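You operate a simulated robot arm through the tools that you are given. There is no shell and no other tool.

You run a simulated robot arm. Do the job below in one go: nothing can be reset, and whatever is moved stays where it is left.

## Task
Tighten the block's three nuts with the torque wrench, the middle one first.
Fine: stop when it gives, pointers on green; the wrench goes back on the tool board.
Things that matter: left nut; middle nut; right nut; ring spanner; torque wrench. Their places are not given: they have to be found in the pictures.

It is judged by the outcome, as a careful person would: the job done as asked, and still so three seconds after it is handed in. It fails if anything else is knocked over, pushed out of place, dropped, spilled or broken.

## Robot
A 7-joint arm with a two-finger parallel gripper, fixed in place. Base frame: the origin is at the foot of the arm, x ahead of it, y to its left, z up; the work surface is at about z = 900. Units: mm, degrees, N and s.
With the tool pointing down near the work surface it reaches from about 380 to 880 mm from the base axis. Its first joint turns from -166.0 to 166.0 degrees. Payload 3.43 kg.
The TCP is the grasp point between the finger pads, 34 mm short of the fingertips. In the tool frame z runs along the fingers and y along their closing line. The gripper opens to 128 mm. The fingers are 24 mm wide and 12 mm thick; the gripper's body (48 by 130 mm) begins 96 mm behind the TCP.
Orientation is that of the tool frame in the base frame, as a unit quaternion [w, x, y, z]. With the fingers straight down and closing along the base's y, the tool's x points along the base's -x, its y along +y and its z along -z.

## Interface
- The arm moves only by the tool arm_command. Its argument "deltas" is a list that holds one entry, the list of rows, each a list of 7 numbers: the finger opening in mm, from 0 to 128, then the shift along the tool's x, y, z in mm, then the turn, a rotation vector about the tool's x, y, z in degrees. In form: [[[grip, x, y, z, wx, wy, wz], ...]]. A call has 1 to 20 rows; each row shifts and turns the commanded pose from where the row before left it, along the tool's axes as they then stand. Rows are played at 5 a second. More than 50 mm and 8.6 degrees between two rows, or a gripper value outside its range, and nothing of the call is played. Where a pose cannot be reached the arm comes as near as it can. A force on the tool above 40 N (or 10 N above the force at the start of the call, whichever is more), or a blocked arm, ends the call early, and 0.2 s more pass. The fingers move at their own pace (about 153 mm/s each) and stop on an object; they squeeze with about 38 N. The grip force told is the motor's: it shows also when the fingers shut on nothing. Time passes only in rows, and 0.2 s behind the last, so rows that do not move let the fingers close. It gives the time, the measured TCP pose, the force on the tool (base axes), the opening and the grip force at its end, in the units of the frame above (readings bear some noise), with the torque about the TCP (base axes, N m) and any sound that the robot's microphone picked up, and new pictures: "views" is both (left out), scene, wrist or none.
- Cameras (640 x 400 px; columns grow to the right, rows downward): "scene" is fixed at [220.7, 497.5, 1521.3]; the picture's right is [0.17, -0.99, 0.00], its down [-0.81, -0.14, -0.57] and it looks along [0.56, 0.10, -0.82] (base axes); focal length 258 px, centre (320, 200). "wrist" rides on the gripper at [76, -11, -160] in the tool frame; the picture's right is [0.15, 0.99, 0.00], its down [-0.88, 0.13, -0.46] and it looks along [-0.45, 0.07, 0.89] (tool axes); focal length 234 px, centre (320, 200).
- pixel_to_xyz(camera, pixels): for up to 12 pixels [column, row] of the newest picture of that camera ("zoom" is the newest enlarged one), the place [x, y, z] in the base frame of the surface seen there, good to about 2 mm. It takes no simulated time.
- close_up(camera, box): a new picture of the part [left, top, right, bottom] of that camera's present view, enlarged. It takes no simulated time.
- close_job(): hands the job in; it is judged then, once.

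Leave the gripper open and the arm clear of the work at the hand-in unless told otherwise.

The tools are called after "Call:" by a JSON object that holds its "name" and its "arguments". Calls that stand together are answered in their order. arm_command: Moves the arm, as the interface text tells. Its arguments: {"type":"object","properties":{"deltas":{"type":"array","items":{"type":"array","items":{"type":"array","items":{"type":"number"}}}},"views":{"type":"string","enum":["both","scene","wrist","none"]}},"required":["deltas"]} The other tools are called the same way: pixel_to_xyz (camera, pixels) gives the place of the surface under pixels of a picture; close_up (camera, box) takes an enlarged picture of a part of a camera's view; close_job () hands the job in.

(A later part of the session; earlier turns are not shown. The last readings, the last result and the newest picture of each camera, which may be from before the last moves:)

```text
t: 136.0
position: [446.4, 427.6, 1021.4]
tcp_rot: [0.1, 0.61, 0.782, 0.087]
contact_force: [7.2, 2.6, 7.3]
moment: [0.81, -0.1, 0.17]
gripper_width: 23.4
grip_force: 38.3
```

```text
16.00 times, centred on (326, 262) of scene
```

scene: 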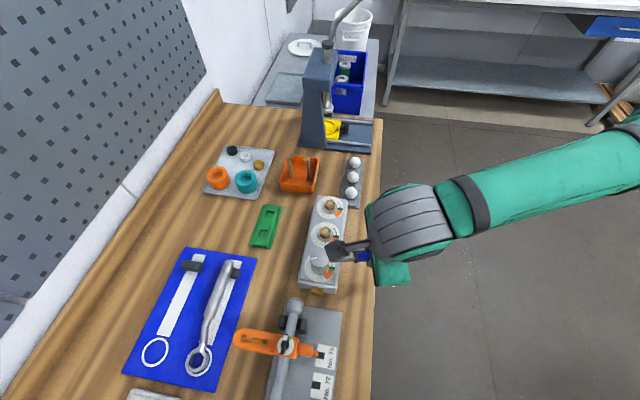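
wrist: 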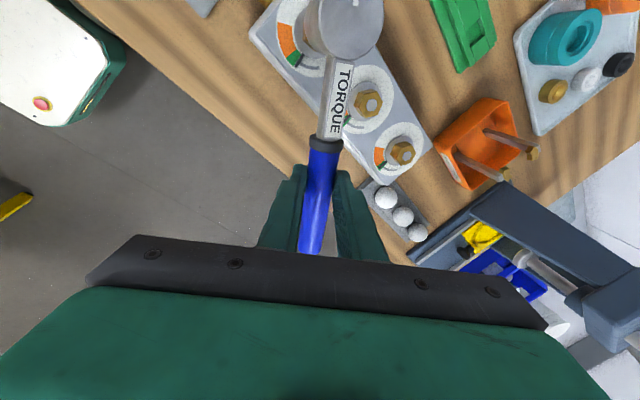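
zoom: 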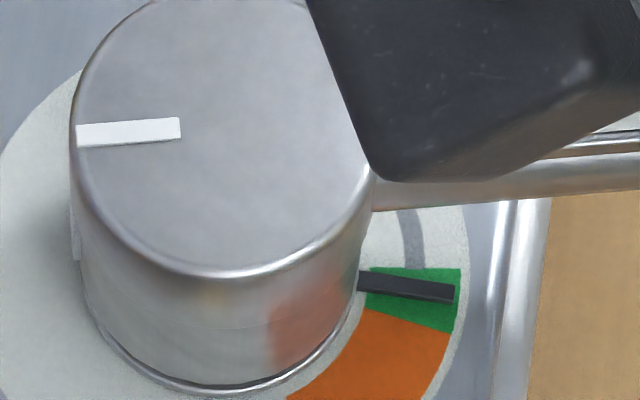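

Pointer inside green, 0.97 N·m. Now 2 × 1°, easing up 0.5 mm.

Call:
{"name": "arm_command", "arguments": {"deltas": [[[5, 0.15, -1.67, -0.98, 0.05, -0.259, 0.965], [5, 0.1, -1.8, -0.5, 0.05, -0.259, 0.965], [5, 0, 0, 0, 0, 0, 0]]], "views": "scene"}}

Call:
{"name": "close_up", "arguments": {"camera": "scene", "box": [306, 250, 346, 275]}}

```text
t: 136.8
position: [444.3, 428.2, 1022.2]
tcp_rot: [0.102, 0.623, 0.771, 0.086]
contact_force: [3.6, 1.1, 7.0]
moment: [0.69, 0.06, 0.59]
gripper_width: 23.2
grip_force: 37.8
```

scene: 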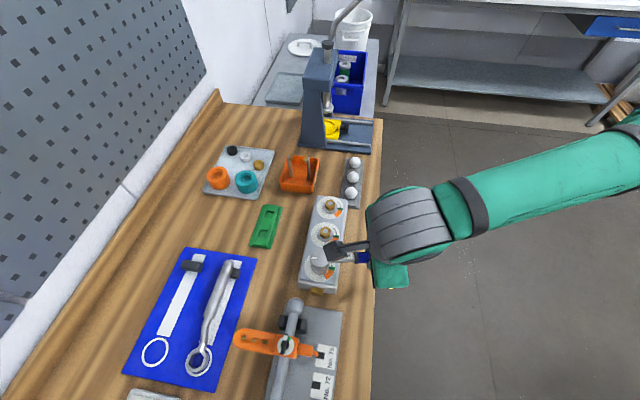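

```text
16.00 times, centred on (326, 262) of scene
```

zoom: 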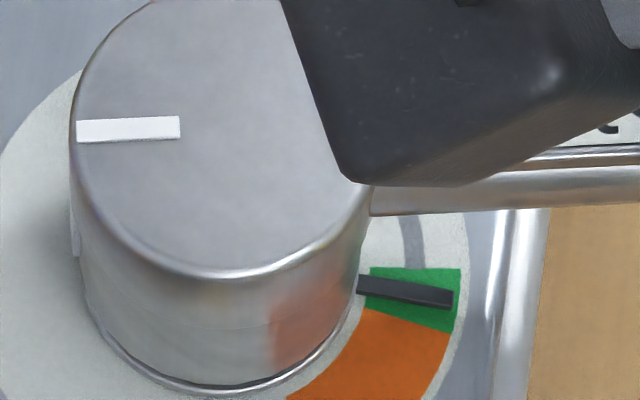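

Pointer mid-green, 0.98 N·m. Two more 1° steps.

Call:
{"name": "arm_command", "arguments": {"deltas": [[[5, 0.1, -1.75, -0.7, 0.03, -0.18, 0.65], [5, 0.1, -1.8, -0.5, 0.05, -0.259, 0.965], [5, 0, 0, 0, 0, 0, 0]]], "views": "scene"}}

Call:
{"name": "close_up", "arguments": {"camera": "scene", "box": [306, 250, 346, 275]}}

```text
t: 137.6
position: [439.8, 426.7, 1022.2]
tcp_rot: [0.103, 0.635, 0.761, 0.083]
contact_force: [7.2, 3.0, -2.3]
moment: [-0.22, -0.29, 0.08]
gripper_width: 23.4
grip_force: 37.2
```

scene: 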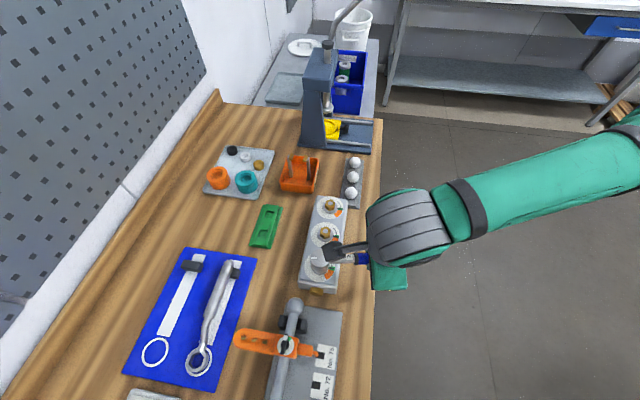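

```text
16.00 times, centred on (326, 262) of scene
```

zoom: 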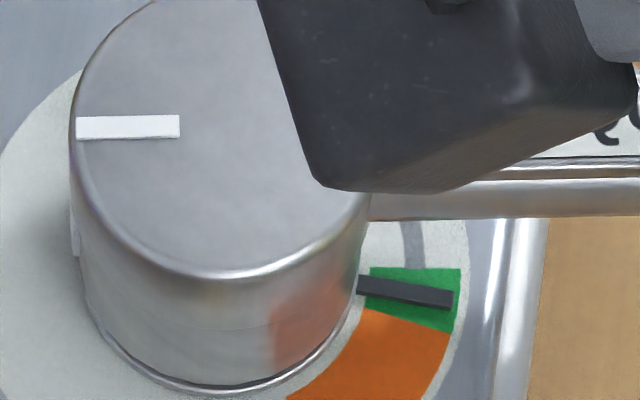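

Pointer held still and torque dropped from 0.98 to 0.88. Confirming with another 2°.

Call:
{"name": "arm_command", "arguments": {"deltas": [[[5, 0.1, -1.8, -0.45, 0.05, -0.259, 0.965], [5, 0.1, -1.8, -0.5, 0.05, -0.259, 0.965], [5, 0, 0, 0, 0, 0, 0]]], "views": "both"}}

Call:
{"name": "close_up", "arguments": {"camera": "scene", "box": [306, 250, 346, 275]}}

Call:
{"name": "close_up", "arguments": {"camera": "wrist", "box": [270, 0, 400, 80]}}

```text
t: 138.4
position: [436.5, 426.4, 1022.5]
tcp_rot: [0.106, 0.648, 0.75, 0.081]
contact_force: [8.0, 2.6, -7.5]
moment: [-0.74, -0.3, 0.06]
gripper_width: 23.1
grip_force: 38.0
```

scene: 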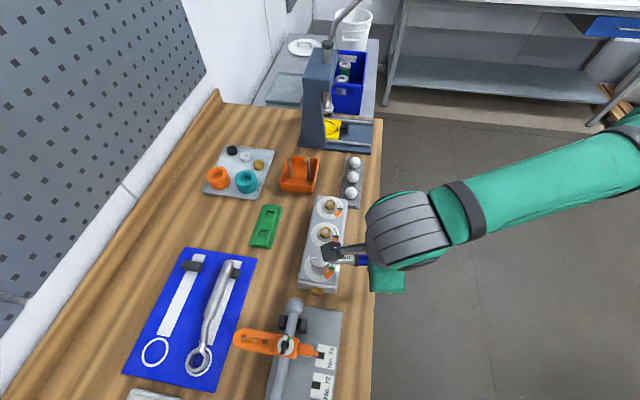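
wrist: 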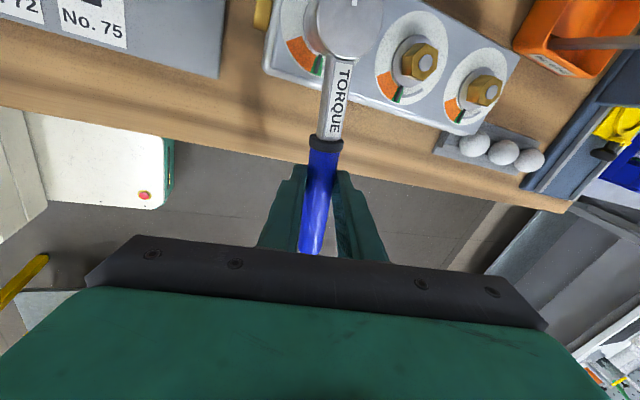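

```text
16.00 times, centred on (326, 262) of scene
```

zoom: 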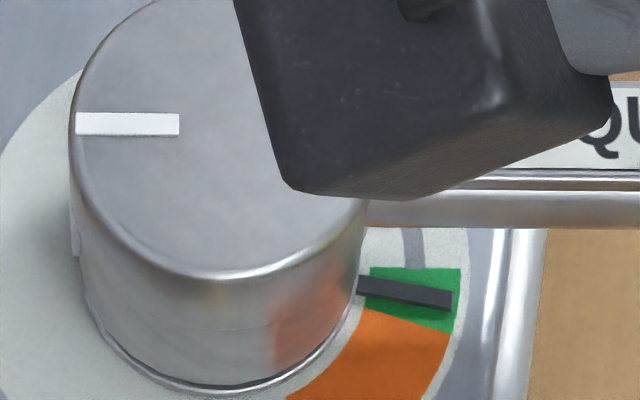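

```text
4.92 times, centred on (335, 40) of wrist
```

zoom: 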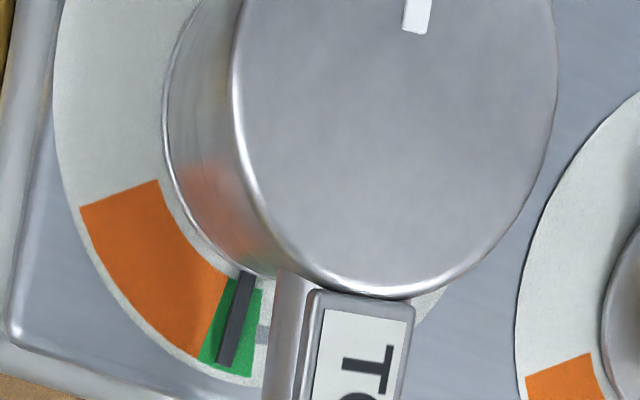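

Pointer steady just past mid-green. The torque reads 0.93, so I'll add 2° more to be sure it has given, watching the pointer.

Call:
{"name": "arm_command", "arguments": {"deltas": [[[5, 0.15, -1.9, -0.1, 0.05, -0.259, 0.965], [5, 0.1, -1.8, -0.5, 0.05, -0.259, 0.965], [5, 0, 0, 0, 0, 0, 0]]], "views": "both"}}

Call:
{"name": "close_up", "arguments": {"camera": "scene", "box": [306, 250, 346, 275]}}

Call:
{"name": "close_up", "arguments": {"camera": "wrist", "box": [270, 0, 400, 80]}}

```text
t: 139.2
position: [431.7, 426.4, 1021.8]
tcp_rot: [0.106, 0.66, 0.739, 0.081]
contact_force: [7.2, 2.8, 1.3]
moment: [0.12, -0.17, 0.01]
gripper_width: 23.1
grip_force: 37.9
```

scene: 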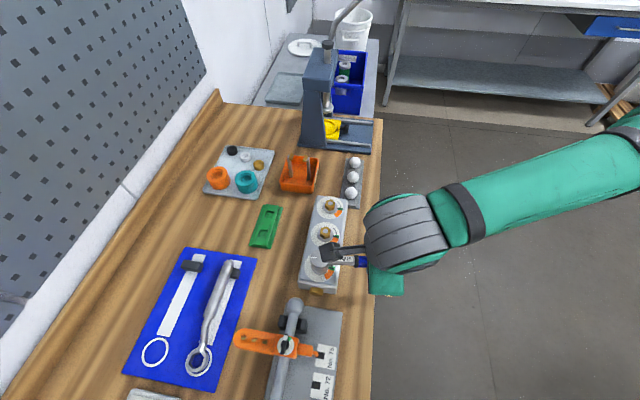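
wrist: 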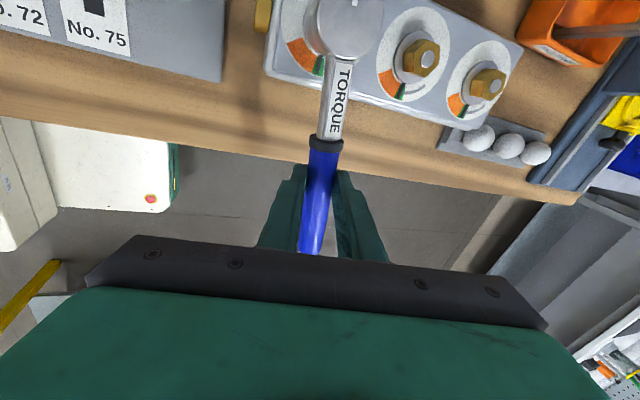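

```text
16.00 times, centred on (326, 262) of scene
```

zoom: 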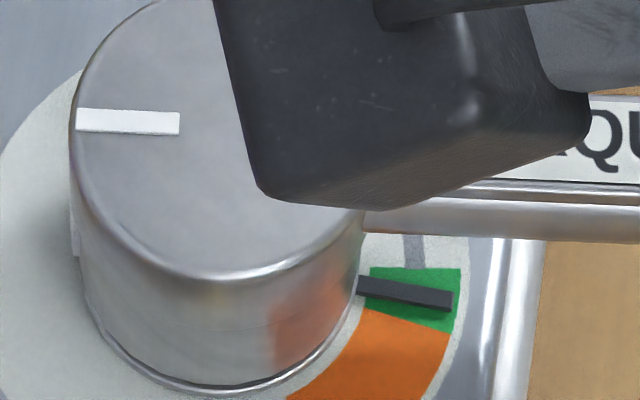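

```text
4.92 times, centred on (335, 40) of wrist
```

zoom: 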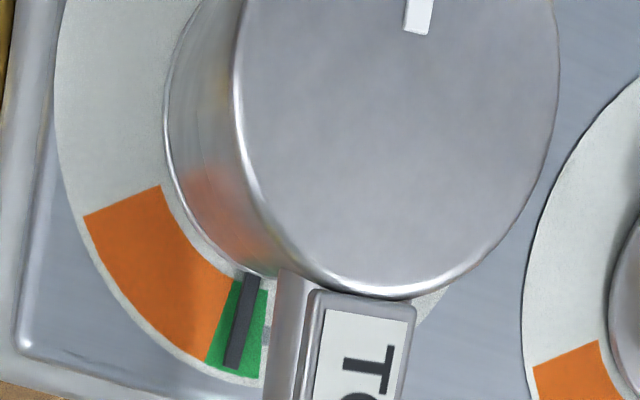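

Pointer unmoved, mid-green, and the torque fell to 0.79: the near nut has given as well. Unloading: back 14°.

Call:
{"name": "arm_command", "arguments": {"deltas": [[[5, 0.1, 5.42, 1.45, -0.152, 0.777, -2.894], [5, 0.07, 5.42, 1.45, -0.152, 0.777, -2.894], [5, 0.07, 5.42, 1.45, -0.152, 0.777, -2.894], [5, 0.07, 5.42, 1.45, -0.152, 0.777, -2.894], [5, 0, 3.61, 0.97, -0.101, 0.518, -1.929], [5, 0, 0, 0, 0, 0, 0]]], "views": "none"}}

```text
t: 140.6
position: [458.3, 430.6, 1022.3]
tcp_rot: [0.095, 0.565, 0.814, 0.091]
contact_force: [3.4, -3.5, -4.8]
moment: [-0.53, -0.23, -0.14]
gripper_width: 23.4
grip_force: 38.2
```

Unloaded (0.09). Relax 0.4 mm outward and lift slowly 6 mm.

Call:
{"name": "arm_command", "arguments": {"deltas": [[[5, -0.5, 0.9, 0.4, -0.03, 0.13, -0.48], [5, 0, 0, 0, 0, 0, 0], [5, -0.1, 0.52, -1.93, 0, 0, 0], [5, -0.1, 0.52, -1.93, 0, 0, 0], [5, -0.1, 0.52, -1.93, 0, 0, 0], [5, 0, 0, 0, 0, 0, 0]]], "views": "none"}}

```text
t: 142.0
position: [457.9, 432.7, 1028.9]
tcp_rot: [0.095, 0.563, 0.816, 0.093]
contact_force: [1.4, -4.5, -5.8]
moment: [-0.67, -0.2, -0.01]
gripper_width: 23.2
grip_force: 38.3
```

Coming up with small forces; another 0.4 mm outward and 6 mm up.

Call:
{"name": "arm_command", "arguments": {"deltas": [[[5, -0.4, 0, 0, 0, 0, 0], [5, -0.1, 0.52, -1.93, 0, 0, 0], [5, -0.1, 0.52, -1.93, 0, 0, 0], [5, -0.1, 0.52, -1.93, 0, 0, 0], [5, 0, 0, 0, 0, 0, 0]]], "views": "none"}}

```text
t: 143.2
position: [457.6, 432.0, 1034.9]
tcp_rot: [0.095, 0.561, 0.817, 0.093]
contact_force: [-0.1, -0.2, -3.8]
moment: [-0.13, -0.03, 0.02]
gripper_width: 23.1
grip_force: 37.5
```

Free of the nut. Lifting 55 mm to transit height and looking over all three dials.

Call:
{"name": "arm_command", "arguments": {"deltas": [[[5, -0.3, 1.55, -5.8, 0, 0, 0], [5, -0.5, 2.6, -9.65, 0, 0, 0], [5, -0.65, 3.37, -12.5, 0, 0, 0], [5, -0.65, 3.37, -12.5, 0, 0, 0], [5, -0.65, 3.37, -12.5, 0, 0, 0], [5, 0, 0, 0, 0, 0, 0]]], "views": "both"}}

Call:
{"name": "close_up", "arguments": {"camera": "scene", "box": [270, 185, 400, 290]}}

Call:
{"name": "close_up", "arguments": {"camera": "wrist", "box": [240, 0, 480, 150]}}

```text
t: 144.6
position: [459.2, 431.2, 1088.0]
tcp_rot: [0.095, 0.563, 0.816, 0.094]
contact_force: [0.1, 0.6, -3.5]
moment: [-0.16, -0.01, 0.0]
gripper_width: 23.0
grip_force: 38.4
```

scene: 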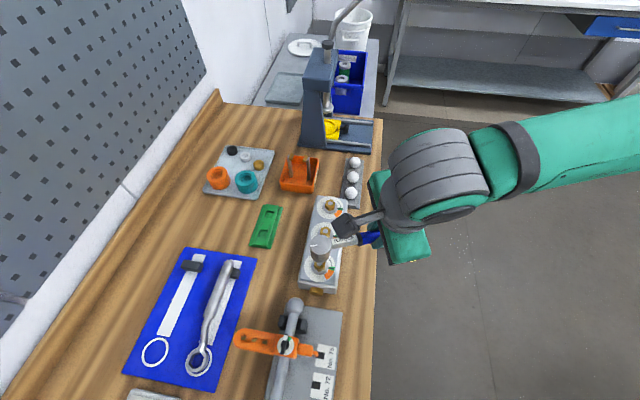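
wrist: 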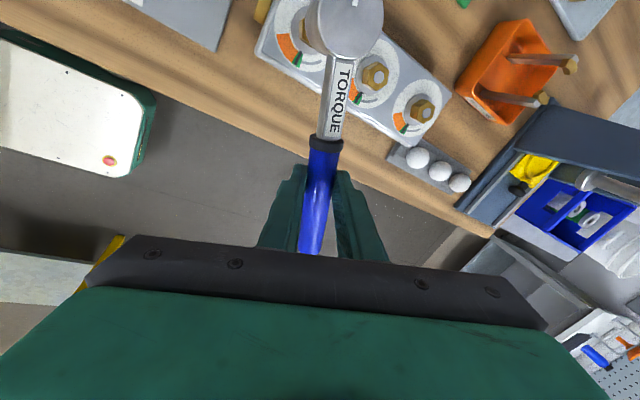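

```text
3.81 times, centred on (335, 238) of scene
```

zoom: 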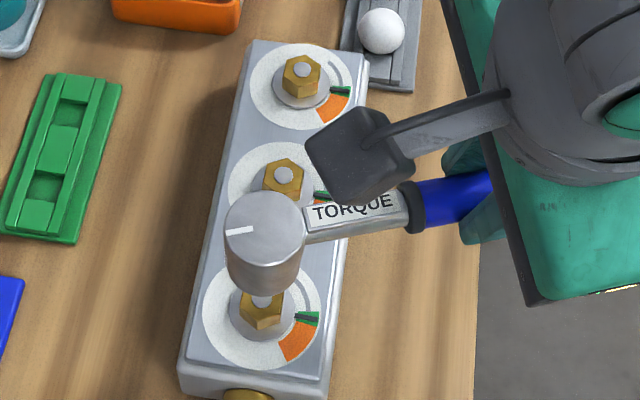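

```text
2.67 times, centred on (360, 75) of wrist
```

zoom: 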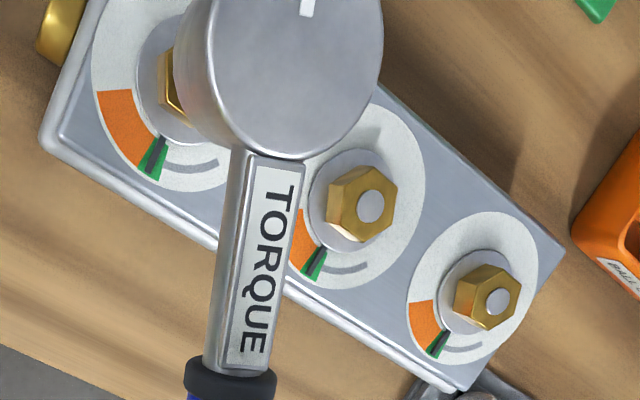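

All three pointers sit on green in both views. Now the wrench goes home: first carry it to about (450, 599) at this height, as on the way out.

Call:
{"name": "arm_command", "arguments": {"deltas": [[[5, 23, 6.96, 0.66, 0, 0, 0], [5, 23, 6.96, 0.66, 0, 0, 0], [5, 23, 6.96, 0.66, 0, 0, 0], [5, 23, 6.96, 0.66, 0, 0, 0], [5, 23, 6.96, 0.66, 0, 0, 0], [5, 23, 6.96, 0.66, 0, 0, 0], [5, 23, 6.96, 0.66, 0, 0, 0], [5, 0, 0, 0, 0, 0, 0]]], "views": "none"}}

```text
t: 146.4
position: [447.7, 598.2, 1088.1]
tcp_rot: [0.094, 0.562, 0.816, 0.094]
contact_force: [0.1, 0.5, -2.5]
moment: [-0.13, -0.04, -0.01]
gripper_width: 23.2
grip_force: 38.5
```

Now turning +70° about the vertical in ten 7° steps so the handle points along +x again.

Call:
{"name": "arm_command", "arguments": {"deltas": [[[5, 0, 0, 0, -0.345, 1.82, -6.76], [5, 0, 0, 0, -0.345, 1.82, -6.76], [5, 0, 0, 0, -0.345, 1.82, -6.76], [5, 0, 0, 0, -0.345, 1.82, -6.76], [5, 0, 0, 0, -0.345, 1.82, -6.76], [5, 0, 0, 0, -0.345, 1.82, -6.76], [5, 0, 0, 0, -0.345, 1.82, -6.76], [5, 0, 0, 0, -0.345, 1.82, -6.76], [5, 0, 0, 0, -0.345, 1.82, -6.76], [5, 0, 0, 0, -0.345, 1.82, -6.76], [5, 0, 0, 0, 0, 0, 0]]], "views": "both"}}

Call:
{"name": "pixel_to_xyz", "arguments": {"camera": "wrist", "pixels": [[352, 15], [342, 62], [338, 80], [336, 100], [333, 120], [331, 135], [325, 160], [320, 185], [316, 210], [312, 235]]}}

```text
t: 148.8
position: [447.6, 598.5, 1088.6]
tcp_rot: [0.022, -0.01, 0.991, 0.13]
contact_force: [0.2, -0.2, -3.1]
moment: [0.01, -0.11, -0.04]
gripper_width: 23.2
grip_force: 37.2
```

scene: 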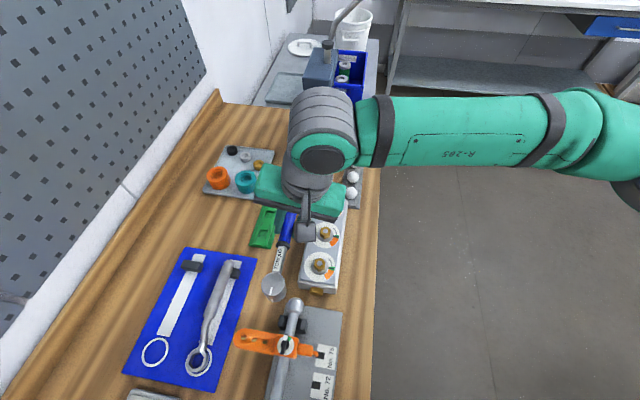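
wrist: 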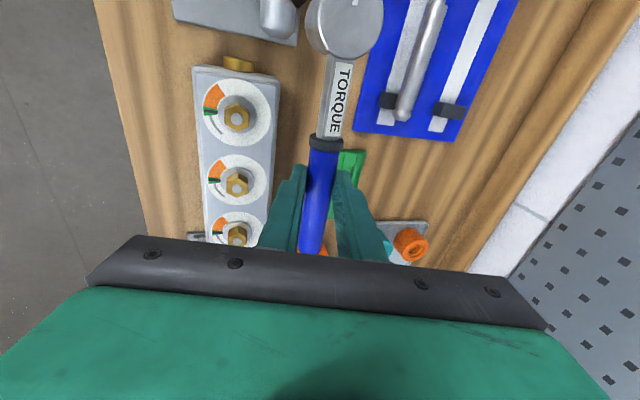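

```text
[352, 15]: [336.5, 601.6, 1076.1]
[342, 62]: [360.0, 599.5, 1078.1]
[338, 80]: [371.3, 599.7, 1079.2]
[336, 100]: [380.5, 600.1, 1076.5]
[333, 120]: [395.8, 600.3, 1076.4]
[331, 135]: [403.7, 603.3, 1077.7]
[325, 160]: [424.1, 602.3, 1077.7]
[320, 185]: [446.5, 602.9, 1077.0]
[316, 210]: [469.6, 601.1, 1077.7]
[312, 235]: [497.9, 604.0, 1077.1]
```

The handle is along +x (0.85° off) and level. Before carrying it over, I'll measure the empty outline on the board (white ring and stripe) and the black rest.

Call:
{"name": "close_up", "arguments": {"camera": "scene", "box": [120, 240, 220, 380]}}

Call:
{"name": "close_up", "arguments": {"camera": "scene", "box": [130, 330, 180, 370]}}

```text
2.86 times, centred on (170, 310) of scene
```

zoom: 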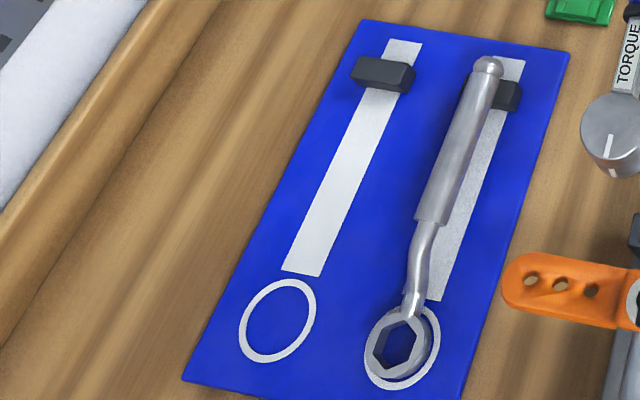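

```text
10.00 times, centred on (155, 350) of scene
```

zoom: 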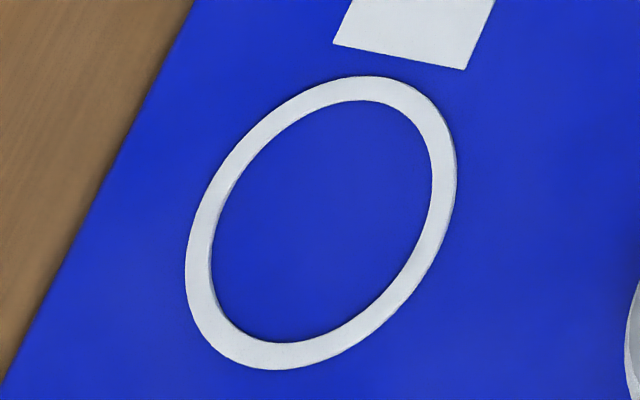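

Measuring the ring and the stripe's near end.

Call:
{"name": "pixel_to_xyz", "arguments": {"camera": "zoom", "pixels": [[360, 88], [278, 356], [198, 262], [445, 172], [258, 135], [385, 312], [425, 110], [222, 340], [338, 42], [465, 66]]}}

Call:
{"name": "close_up", "arguments": {"camera": "scene", "box": [175, 245, 225, 285]}}

```text
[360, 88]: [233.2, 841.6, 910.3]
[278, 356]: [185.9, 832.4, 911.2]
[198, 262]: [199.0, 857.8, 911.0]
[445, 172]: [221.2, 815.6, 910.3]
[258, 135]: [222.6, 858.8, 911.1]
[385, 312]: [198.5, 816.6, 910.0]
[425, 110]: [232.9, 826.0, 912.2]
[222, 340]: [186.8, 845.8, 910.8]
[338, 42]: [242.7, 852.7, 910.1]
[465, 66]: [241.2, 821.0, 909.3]
```

```text
10.00 times, centred on (200, 265) of scene
```

zoom: 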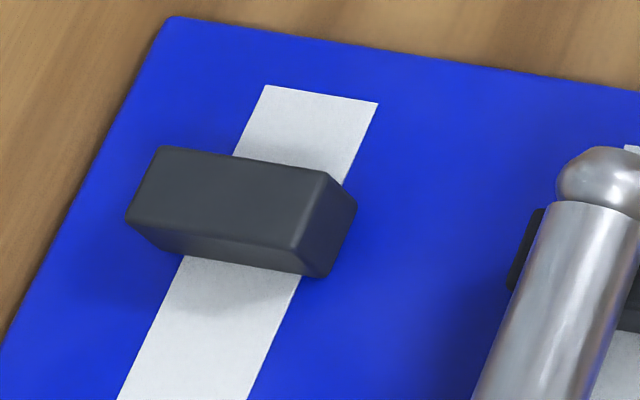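

Ring centre is (210.0, 836.8), stripe centred on y≈836.9. Now the rest's position.

Call:
{"name": "pixel_to_xyz", "arguments": {"camera": "zoom", "pixels": [[165, 152], [320, 176], [290, 243], [132, 217], [230, 200], [268, 92], [372, 106], [130, 385], [240, 395]]}}

```text
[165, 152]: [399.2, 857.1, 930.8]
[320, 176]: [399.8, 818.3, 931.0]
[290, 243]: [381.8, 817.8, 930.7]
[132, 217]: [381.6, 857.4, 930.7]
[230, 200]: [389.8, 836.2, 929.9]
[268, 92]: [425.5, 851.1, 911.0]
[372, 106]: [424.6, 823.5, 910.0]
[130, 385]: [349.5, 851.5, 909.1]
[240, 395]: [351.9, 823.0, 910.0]
```

The rest's flat top is at z=930.8 and y≈837.5. The wrench belongs with its head at (210, 836.8) and handle along y≈837. I'll trim the yaw by −0.75° and carry it over the board at this height.

Call:
{"name": "arm_command", "arguments": {"deltas": [[[5, 0, 0, 0, 0.037, -0.195, 0.724], [5, 16.7, 28.3, 6.73, 0, 0, 0], [5, 16.7, 28.3, 6.73, 0, 0, 0], [5, 16.7, 28.3, 6.73, 0, 0, 0], [5, 16.7, 28.3, 6.73, 0, 0, 0], [5, 16.7, 28.3, 6.73, 0, 0, 0], [5, 16.7, 28.3, 6.73, 0, 0, 0], [5, 16.7, 28.3, 6.73, 0, 0, 0], [5, 16.7, 28.3, 6.73, 0, 0, 0], [5, 0, 0, 0, 0, 0, 0]]], "views": "both"}}

Call:
{"name": "pixel_to_xyz", "arguments": {"camera": "wrist", "pixels": [[352, 15], [342, 62], [338, 80], [336, 100], [333, 120], [331, 135], [325, 160], [320, 185], [316, 210], [312, 235]]}}

Call:
{"name": "close_up", "arguments": {"camera": "scene", "box": [110, 300, 200, 380]}}

```text
t: 151.0
position: [313.0, 831.4, 1090.1]
tcp_rot: [0.024, -0.002, 0.991, 0.129]
contact_force: [-0.9, 0.0, -3.2]
moment: [0.0, -0.15, -0.04]
gripper_width: 23.1
grip_force: 38.0
```

scene: 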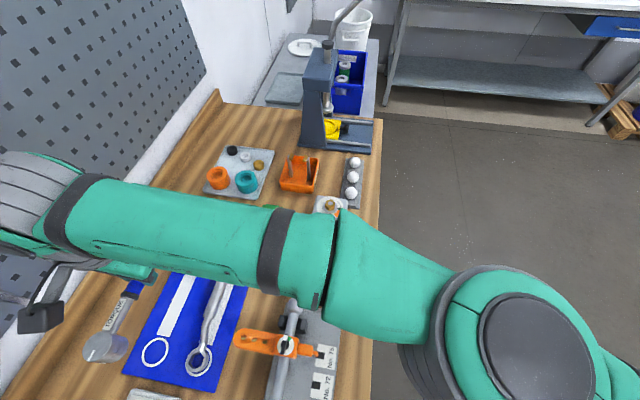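
wrist: 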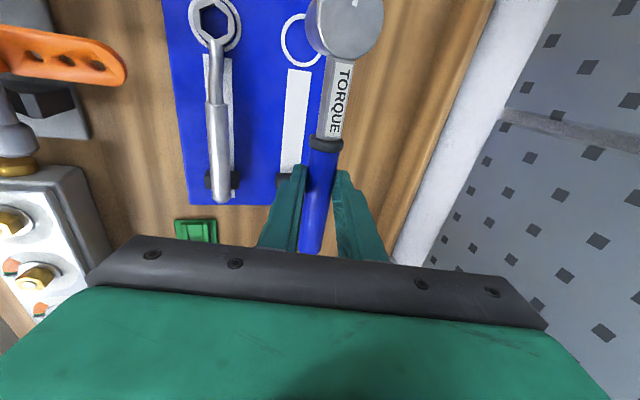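

```text
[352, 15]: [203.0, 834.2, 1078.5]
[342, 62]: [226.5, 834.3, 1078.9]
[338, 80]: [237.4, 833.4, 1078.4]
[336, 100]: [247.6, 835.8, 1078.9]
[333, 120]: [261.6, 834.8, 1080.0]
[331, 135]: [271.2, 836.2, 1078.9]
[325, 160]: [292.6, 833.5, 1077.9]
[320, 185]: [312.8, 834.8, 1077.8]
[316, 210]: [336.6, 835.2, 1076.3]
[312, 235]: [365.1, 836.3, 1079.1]
```

```text
5.00 times, centred on (155, 340) of scene
```

zoom: 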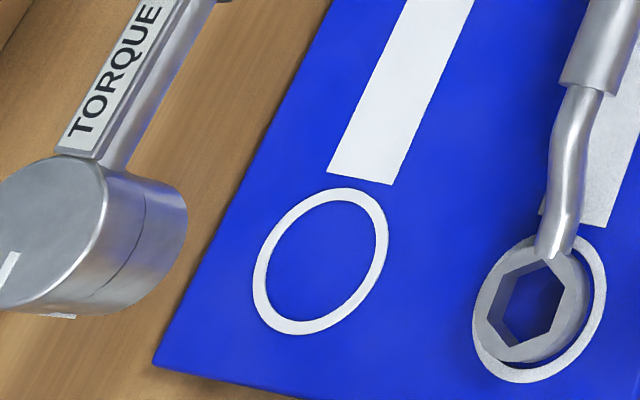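

It arrived over the board: handle at y≈835, about 124 mm above its place. I'll shift +4/+2 mm and descend 95 mm, then re-measure against the ring.

Call:
{"name": "arm_command", "arguments": {"deltas": [[[5, 0.1, -2.84, 11.55, 0, 0, 0], [5, 0.1, -2.84, 11.55, 0, 0, 0], [5, 0.1, -2.84, 11.55, 0, 0, 0], [5, 0.1, -2.84, 11.55, 0, 0, 0], [5, 0.1, -2.84, 11.55, 0, 0, 0], [5, 0.1, -2.84, 11.55, 0, 0, 0], [5, 0.1, -2.84, 11.55, 0, 0, 0], [5, 0.1, -2.84, 11.55, 0, 0, 0], [5, 0, 0, 0, 0, 0, 0]]], "views": "both"}}

Call:
{"name": "pixel_to_xyz", "arguments": {"camera": "wrist", "pixels": [[352, 15], [342, 62], [338, 80], [336, 100], [333, 120], [331, 135], [325, 160], [320, 185], [316, 210], [312, 235]]}}

Call:
{"name": "close_up", "arguments": {"camera": "scene", "box": [110, 320, 190, 370]}}

```text
t: 153.0
position: [318.0, 834.7, 993.7]
tcp_rot: [0.023, -0.003, 0.991, 0.13]
contact_force: [0.0, 0.7, -2.8]
moment: [0.03, -0.12, -0.01]
gripper_width: 23.3
grip_force: 38.4
```

scene: 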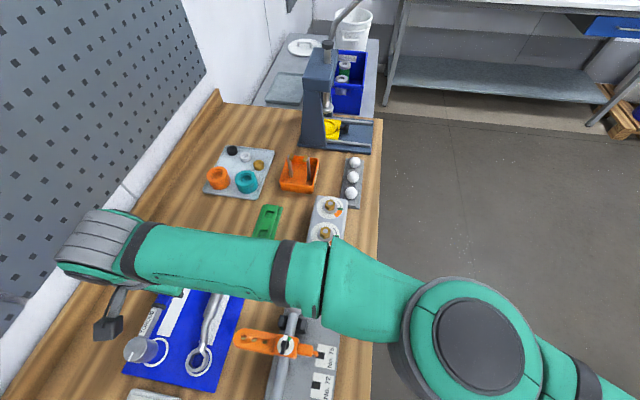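
wrist: 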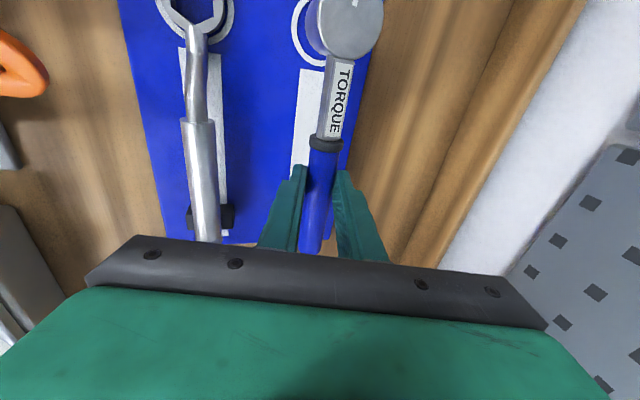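

```text
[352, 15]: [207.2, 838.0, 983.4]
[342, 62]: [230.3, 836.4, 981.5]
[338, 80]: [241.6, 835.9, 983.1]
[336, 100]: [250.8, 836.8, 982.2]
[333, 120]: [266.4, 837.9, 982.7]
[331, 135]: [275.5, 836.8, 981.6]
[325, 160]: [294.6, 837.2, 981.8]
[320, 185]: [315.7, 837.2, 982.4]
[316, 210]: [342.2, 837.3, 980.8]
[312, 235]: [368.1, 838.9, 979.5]
```

```text
8.00 times, centred on (150, 345) of scene
```

zoom: 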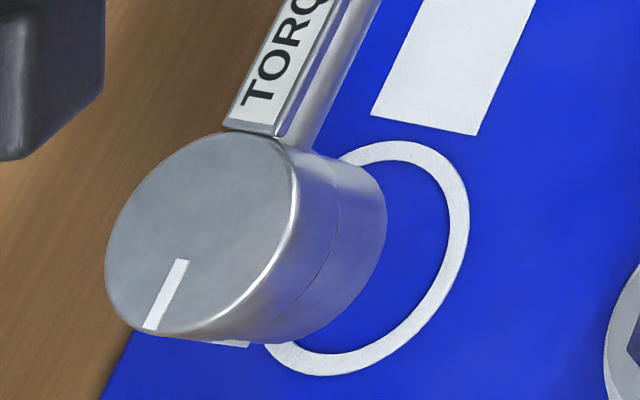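

Handle is at y≈837.2 and about 28 mm above its place. Measuring the head's rim for the x-position.

Call:
{"name": "pixel_to_xyz", "arguments": {"camera": "zoom", "pixels": [[112, 235], [288, 195], [225, 136], [170, 332], [145, 180], [250, 275], [275, 150], [120, 300], [200, 230]]}}

```text
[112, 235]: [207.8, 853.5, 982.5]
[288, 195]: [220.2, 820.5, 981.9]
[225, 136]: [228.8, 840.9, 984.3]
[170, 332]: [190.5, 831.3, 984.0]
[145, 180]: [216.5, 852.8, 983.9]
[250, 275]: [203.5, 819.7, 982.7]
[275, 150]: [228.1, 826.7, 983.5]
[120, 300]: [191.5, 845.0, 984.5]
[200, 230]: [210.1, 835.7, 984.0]
```

The head is centred on the ring within half a millimetre. The handle end hangs about 5 mm low relative to the head, so I'll pitch the tool 1.5° to level it and descend 22 mm.

Call:
{"name": "arm_command", "arguments": {"deltas": [[[5, 0, 0, 0, 0, -1.5, 0], [5, 0.33, -1.14, 4.24, 0, 0, 0], [5, 0.33, -1.14, 4.24, 0, 0, 0], [5, 0.33, -1.14, 4.24, 0, 0, 0], [5, 0.33, -1.14, 4.24, 0, 0, 0], [5, 0.33, -1.14, 4.24, 0, 0, 0], [5, 0, 0, 0, 0, 0, 0]]], "views": "both"}}

Call:
{"name": "pixel_to_xyz", "arguments": {"camera": "wrist", "pixels": [[352, 15], [342, 62], [338, 80], [336, 100], [333, 120], [331, 135], [325, 160], [320, 185], [316, 210], [312, 235]]}}

Call:
{"name": "close_up", "arguments": {"camera": "scene", "box": [110, 325, 190, 375]}}

```text
t: 154.6
position: [318.6, 834.7, 971.8]
tcp_rot: [0.037, 0.0, 0.991, 0.129]
contact_force: [0.7, -0.4, -3.7]
moment: [-0.04, -0.13, 0.01]
gripper_width: 23.2
grip_force: 38.2
```

scene: 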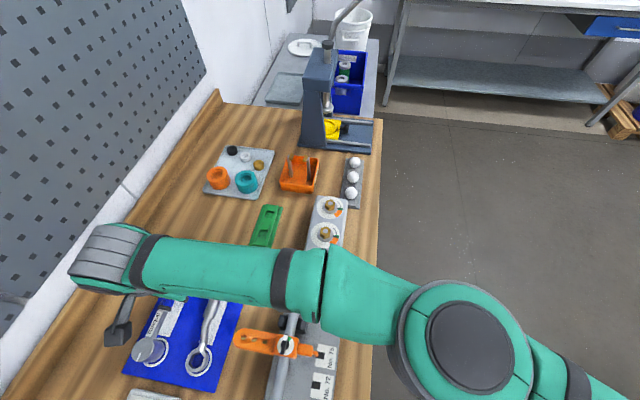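
wrist: 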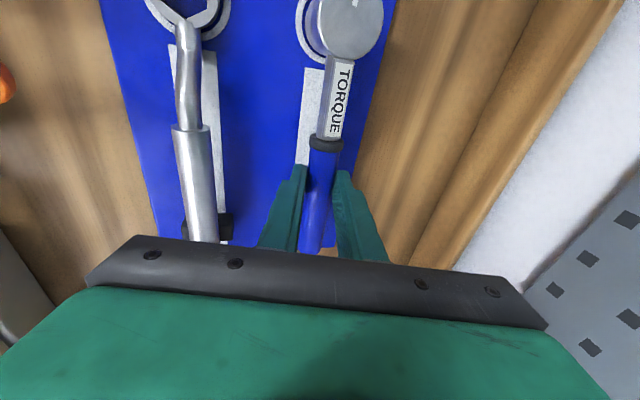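

```text
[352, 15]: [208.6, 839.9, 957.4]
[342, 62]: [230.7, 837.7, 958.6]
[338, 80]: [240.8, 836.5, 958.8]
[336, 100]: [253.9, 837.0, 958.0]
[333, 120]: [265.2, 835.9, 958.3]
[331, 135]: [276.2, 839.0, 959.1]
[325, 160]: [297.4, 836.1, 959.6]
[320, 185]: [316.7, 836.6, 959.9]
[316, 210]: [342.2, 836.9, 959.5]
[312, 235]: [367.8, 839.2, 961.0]
```

```text
8.00 times, centred on (150, 350) of scene
```

zoom: 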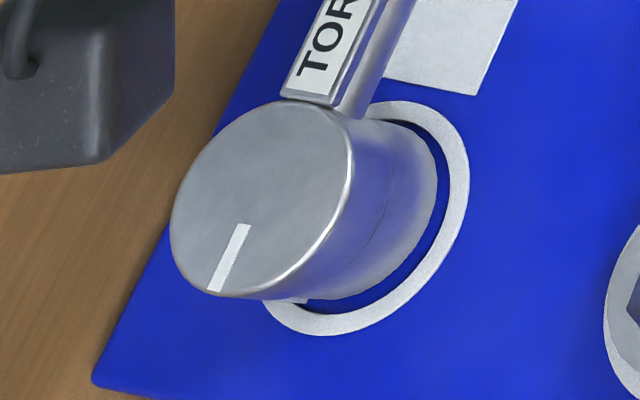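

Head underside is about 4.5 mm above the board, inside the ring. Trimming pitch +0.7° and lowering 4.5 mm in small steps, watching for contact.

Call:
{"name": "arm_command", "arguments": {"deltas": [[[5, 0, 0, 0, 0, 0.7, 0], [5, 0.1, -0.39, 1.447, 0, 0, 0], [5, 0.1, -0.39, 1.447, 0, 0, 0], [5, 0.1, -0.39, 1.447, 0, 0, 0], [5, 0, 0, 0, 0, 0, 0]]], "views": "both"}}

Call:
{"name": "pixel_to_xyz", "arguments": {"camera": "wrist", "pixels": [[352, 15], [342, 62], [338, 80], [336, 100], [333, 120], [331, 135], [325, 160], [320, 185], [316, 210], [312, 235]]}}

Call:
{"name": "close_up", "arguments": {"camera": "scene", "box": [110, 325, 190, 375]}}

```text
t: 155.8
position: [317.9, 834.9, 968.1]
tcp_rot: [0.03, -0.001, 0.991, 0.13]
contact_force: [0.6, 0.3, -2.9]
moment: [-0.02, -0.14, 0.01]
gripper_width: 23.0
grip_force: 37.7
```

scene: 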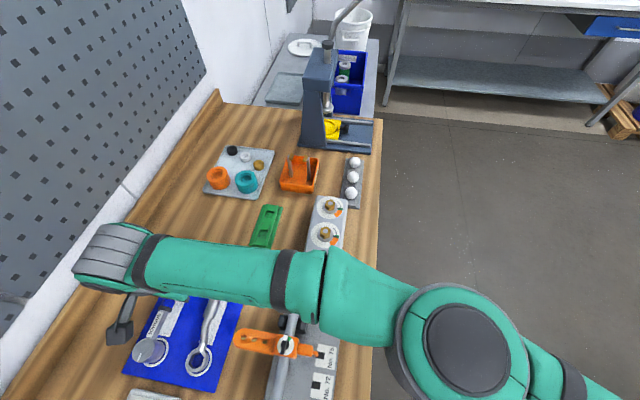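
wrist: 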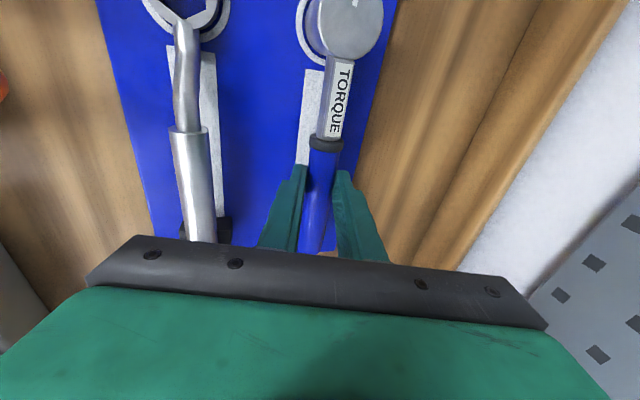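

```text
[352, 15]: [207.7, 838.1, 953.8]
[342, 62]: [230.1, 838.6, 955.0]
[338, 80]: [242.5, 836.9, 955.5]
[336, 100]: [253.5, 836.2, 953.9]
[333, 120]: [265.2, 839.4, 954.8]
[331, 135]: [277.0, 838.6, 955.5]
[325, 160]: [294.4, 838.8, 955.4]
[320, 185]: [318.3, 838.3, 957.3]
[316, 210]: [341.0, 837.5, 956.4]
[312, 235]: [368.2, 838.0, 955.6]
```

```text
8.00 times, centred on (150, 350) of scene
```

zoom: 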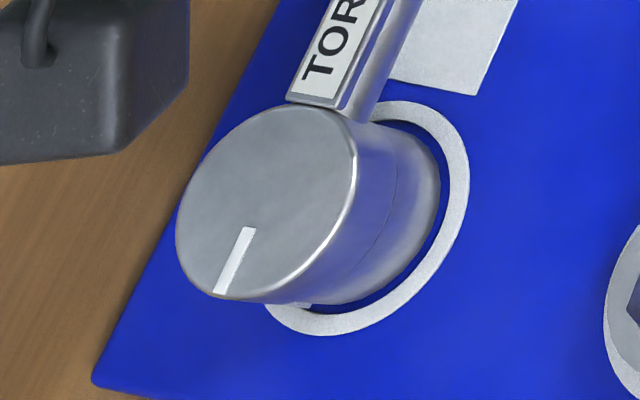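

About 1–2 mm to go, no contact yet. Lowering 1 mm twice.

Call:
{"name": "arm_command", "arguments": {"deltas": [[[5, 0.06, -0.26, 0.965, 0, 0, 0], [5, 0.06, -0.26, 0.965, 0, 0, 0], [5, 0, 0, 0, 0, 0, 0]]], "views": "none"}}

```text
t: 156.6
position: [317.6, 835.1, 966.0]
tcp_rot: [0.032, -0.002, 0.991, 0.131]
contact_force: [-0.9, -1.4, 8.0]
moment: [0.01, -0.81, -0.12]
gripper_width: 23.3
grip_force: 37.8
```

Contact, and the moment says it's the handle end on the rest. I'll pitch −0.7° to let the head down onto the board too.

Call:
{"name": "arm_command", "arguments": {"deltas": [[[5, 0, 0, 0, 0, -0.7, 0], [5, 0, 0, 0, 0, 0, 0]]], "views": "none"}}

```text
t: 157.2
position: [317.7, 833.5, 965.5]
tcp_rot: [0.038, 0.0, 0.991, 0.13]
contact_force: [-0.7, 0.0, 7.5]
moment: [0.04, 1.1, 0.06]
gripper_width: 23.4
grip_force: 38.0
```

Now the head bears. Half back (+0.35°) and 0.4 mm up so both ends just touch, then I'll check before releasing.

Call:
{"name": "arm_command", "arguments": {"deltas": [[[5, -0.03, 0.1, -0.38, 0, 0.35, 0], [5, 0, 0, 0, 0, 0, 0]]], "views": "both"}}

Call:
{"name": "close_up", "arguments": {"camera": "scene", "box": [110, 325, 190, 375]}}

Call:
{"name": "pixel_to_xyz", "arguments": {"camera": "wrist", "pixels": [[352, 15], [342, 62], [338, 80], [336, 100], [333, 120], [331, 135], [325, 160], [320, 185], [316, 210], [312, 235]]}}

```text
t: 157.8
position: [319.6, 835.7, 965.3]
tcp_rot: [0.033, 0.0, 0.991, 0.13]
contact_force: [-1.1, -0.3, 2.4]
moment: [-0.04, -0.47, -0.06]
gripper_width: 23.1
grip_force: 37.7
```

scene: 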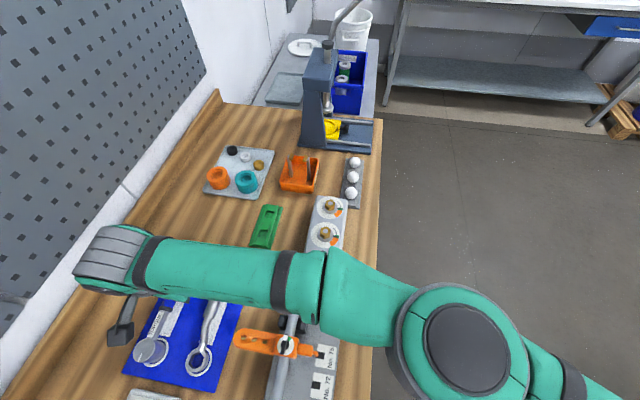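
wrist: 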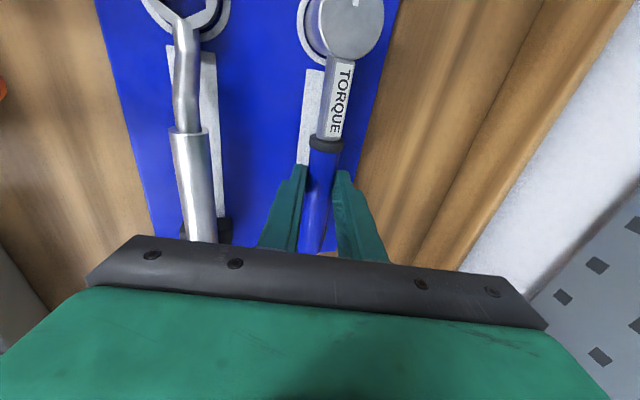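

```text
8.00 times, centred on (150, 350) of scene
```

zoom: 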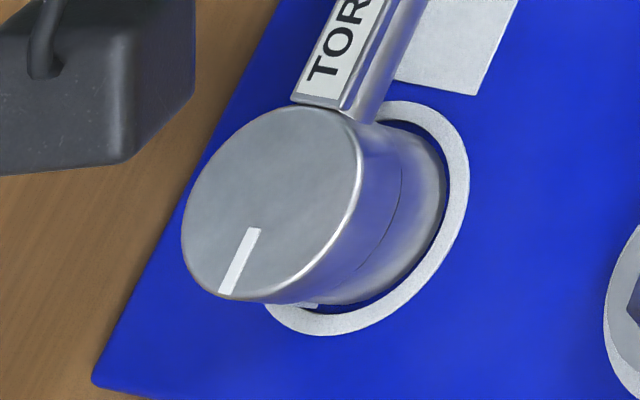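

```text
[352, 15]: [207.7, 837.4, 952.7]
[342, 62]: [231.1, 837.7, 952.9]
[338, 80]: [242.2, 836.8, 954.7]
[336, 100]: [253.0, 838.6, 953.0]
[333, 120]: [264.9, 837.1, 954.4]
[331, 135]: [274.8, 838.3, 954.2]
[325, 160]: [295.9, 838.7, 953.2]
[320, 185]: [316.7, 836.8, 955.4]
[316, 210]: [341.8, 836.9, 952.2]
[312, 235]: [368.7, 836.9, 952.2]
```

The wrench is back in its outline: head top 952.7, handle top ≈ 954, and the same picture position as at the start. Opening the fingers gently.

Call:
{"name": "arm_command", "arguments": {"deltas": [[[25, 0, 0, 0, 0, 0, 0], [28, 0, 0, 0, 0, 0, 0], [34, 0, 0, 0, 0, 0, 0], [44, 0, 0, 0, 0, 0, 0], [50, 0, 0, 0, 0, 0, 0], [50, 0, 0, 0, 0, 0, 0]]], "views": "both"}}

Call:
{"name": "pixel_to_xyz", "arguments": {"camera": "wrist", "pixels": [[352, 15], [342, 62], [338, 80], [336, 100], [333, 120], [331, 135], [325, 160], [320, 185], [316, 210], [312, 235]]}}

```text
t: 159.2
position: [318.2, 834.6, 965.9]
tcp_rot: [0.034, -0.001, 0.991, 0.129]
contact_force: [-0.2, -0.5, 0.4]
moment: [0.02, 0.0, 0.0]
gripper_width: 49.5
grip_force: 0.0
```

scene: 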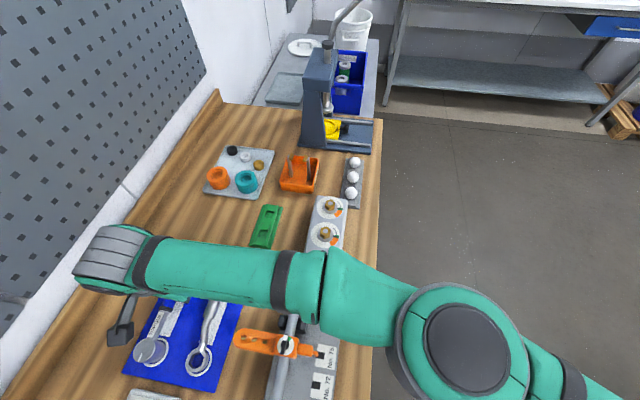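
wrist: 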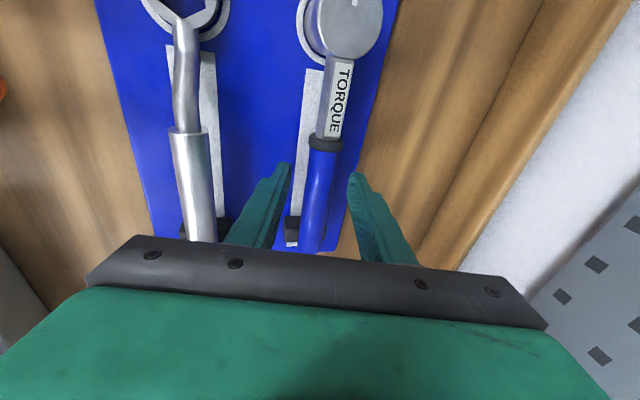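

```text
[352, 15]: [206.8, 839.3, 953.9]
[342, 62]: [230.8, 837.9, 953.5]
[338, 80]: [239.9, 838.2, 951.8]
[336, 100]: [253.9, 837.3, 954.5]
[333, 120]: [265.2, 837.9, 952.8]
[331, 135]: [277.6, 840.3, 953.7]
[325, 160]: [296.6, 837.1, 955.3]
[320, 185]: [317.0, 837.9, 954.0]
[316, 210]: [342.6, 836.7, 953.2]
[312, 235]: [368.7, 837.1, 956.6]
```

Released; the wrench stayed put, forces are zero. Backing straight out along the fingers by 90 mm.

Call:
{"name": "arm_command", "arguments": {"deltas": [[[50, 0, 0, -8, 0, 0, 0], [50, 0, 0, -12, 0, 0, 0], [50, 0, 0, -15, 0, 0, 0], [50, 0, 0, -18, 0, 0, 0], [50, 0, 0, -18, 0, 0, 0], [50, 0, 0, -19, 0, 0, 0], [50, 0, 0, 0, 0, 0, 0]]], "views": "both"}}

```text
t: 160.8
position: [312.3, 811.3, 1051.6]
tcp_rot: [0.034, -0.001, 0.991, 0.129]
contact_force: [0.0, -0.4, -0.5]
moment: [-0.02, 0.02, -0.05]
gripper_width: 50.1
grip_force: 0.0
```

scene: 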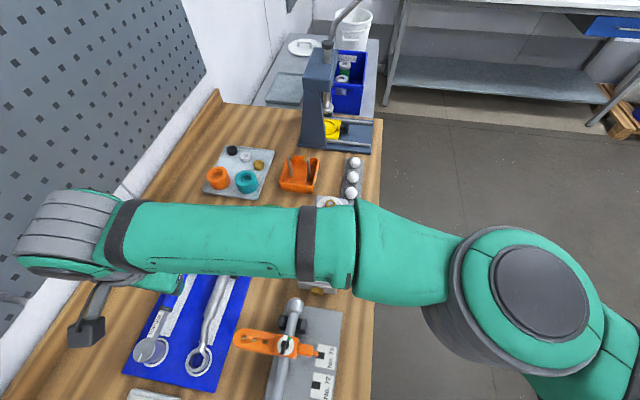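
wrist: 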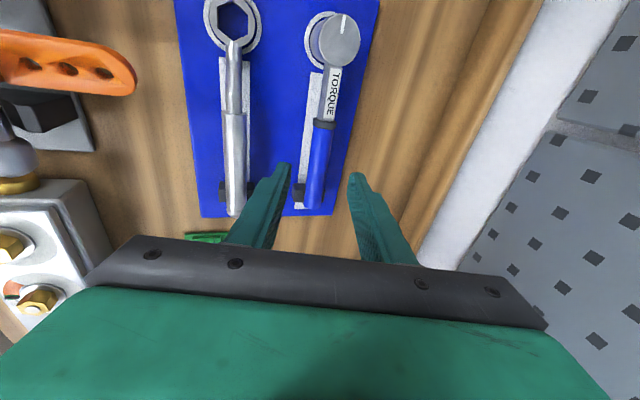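

The wrench lies in its outline with its mark and label as before. Now I'll move the arm up and away toward its starting area.

Call:
{"name": "arm_command", "arguments": {"deltas": [[[50, -11.1, -22.4, -21.3, 0, 0, 0], [50, -11.1, -22.4, -21.3, 0, 0, 0], [50, -11.1, -22.4, -21.3, 0, 0, 0], [50, -11.1, -22.4, -21.3, 0, 0, 0], [50, -11.1, -22.4, -21.3, 0, 0, 0], [50, -11.1, -22.4, -21.3, 0, 0, 0], [50, -11.1, -22.4, -21.3, 0, 0, 0], [50, -11.1, -22.4, -21.3, 0, 0, 0], [50, -11.1, -22.4, -21.3, 0, 0, 0], [50, -11.1, -22.4, -21.3, 0, 0, 0], [50, -11.1, -22.4, -21.3, 0, 0, 0], [50, -11.1, -22.4, -21.3, 0, 0, 0], [60, -11.1, -22.4, -21.3, 0, 0, 0], [80, -11.1, -22.4, -21.3, 0, 0, 0], [100, 0, 0, 0, 0, 0, 0]]], "views": "both"}}

Call:
{"name": "close_up", "arguments": {"camera": "scene", "box": [110, 230, 270, 400]}}

Call:
{"name": "close_up", "arguments": {"camera": "scene", "box": [280, 180, 370, 300]}}

```text
t: 164.0
position: [451.4, 431.1, 1271.2]
tcp_rot: [0.034, -0.001, 0.991, 0.129]
contact_force: [-0.1, 0.2, -0.9]
moment: [-0.02, 0.0, 0.0]
gripper_width: 100.0
grip_force: 0.1
```

scene: 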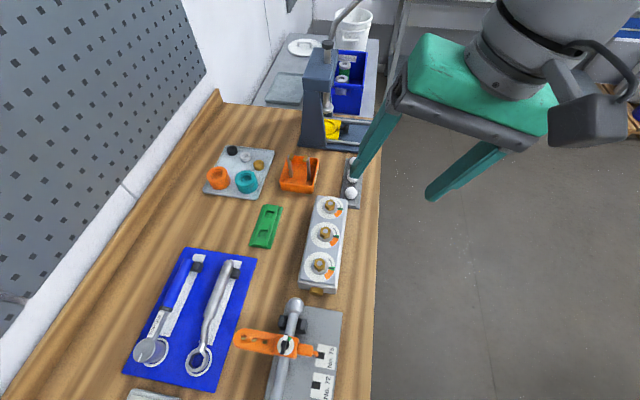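
wrist: 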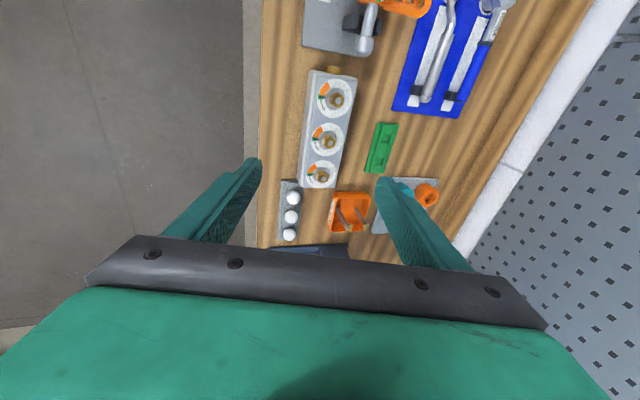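

```text
2.35 times, centred on (190, 315) of scene
```

zoom: 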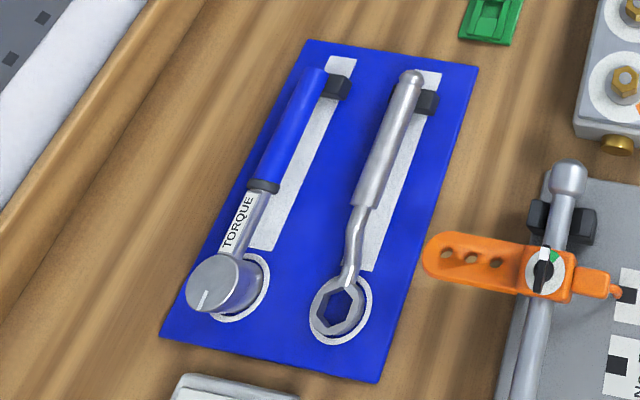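

```text
3.33 times, centred on (325, 240) of scene
```

zoom: 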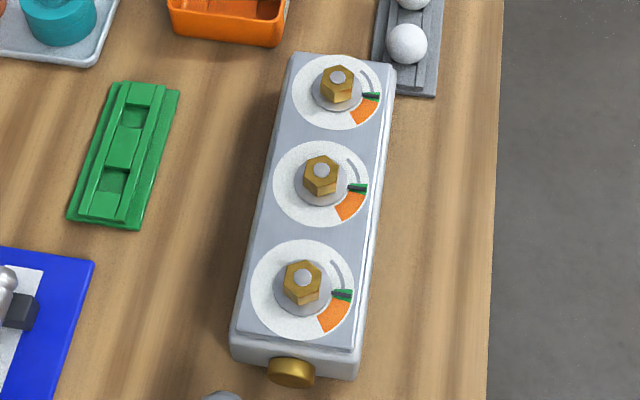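

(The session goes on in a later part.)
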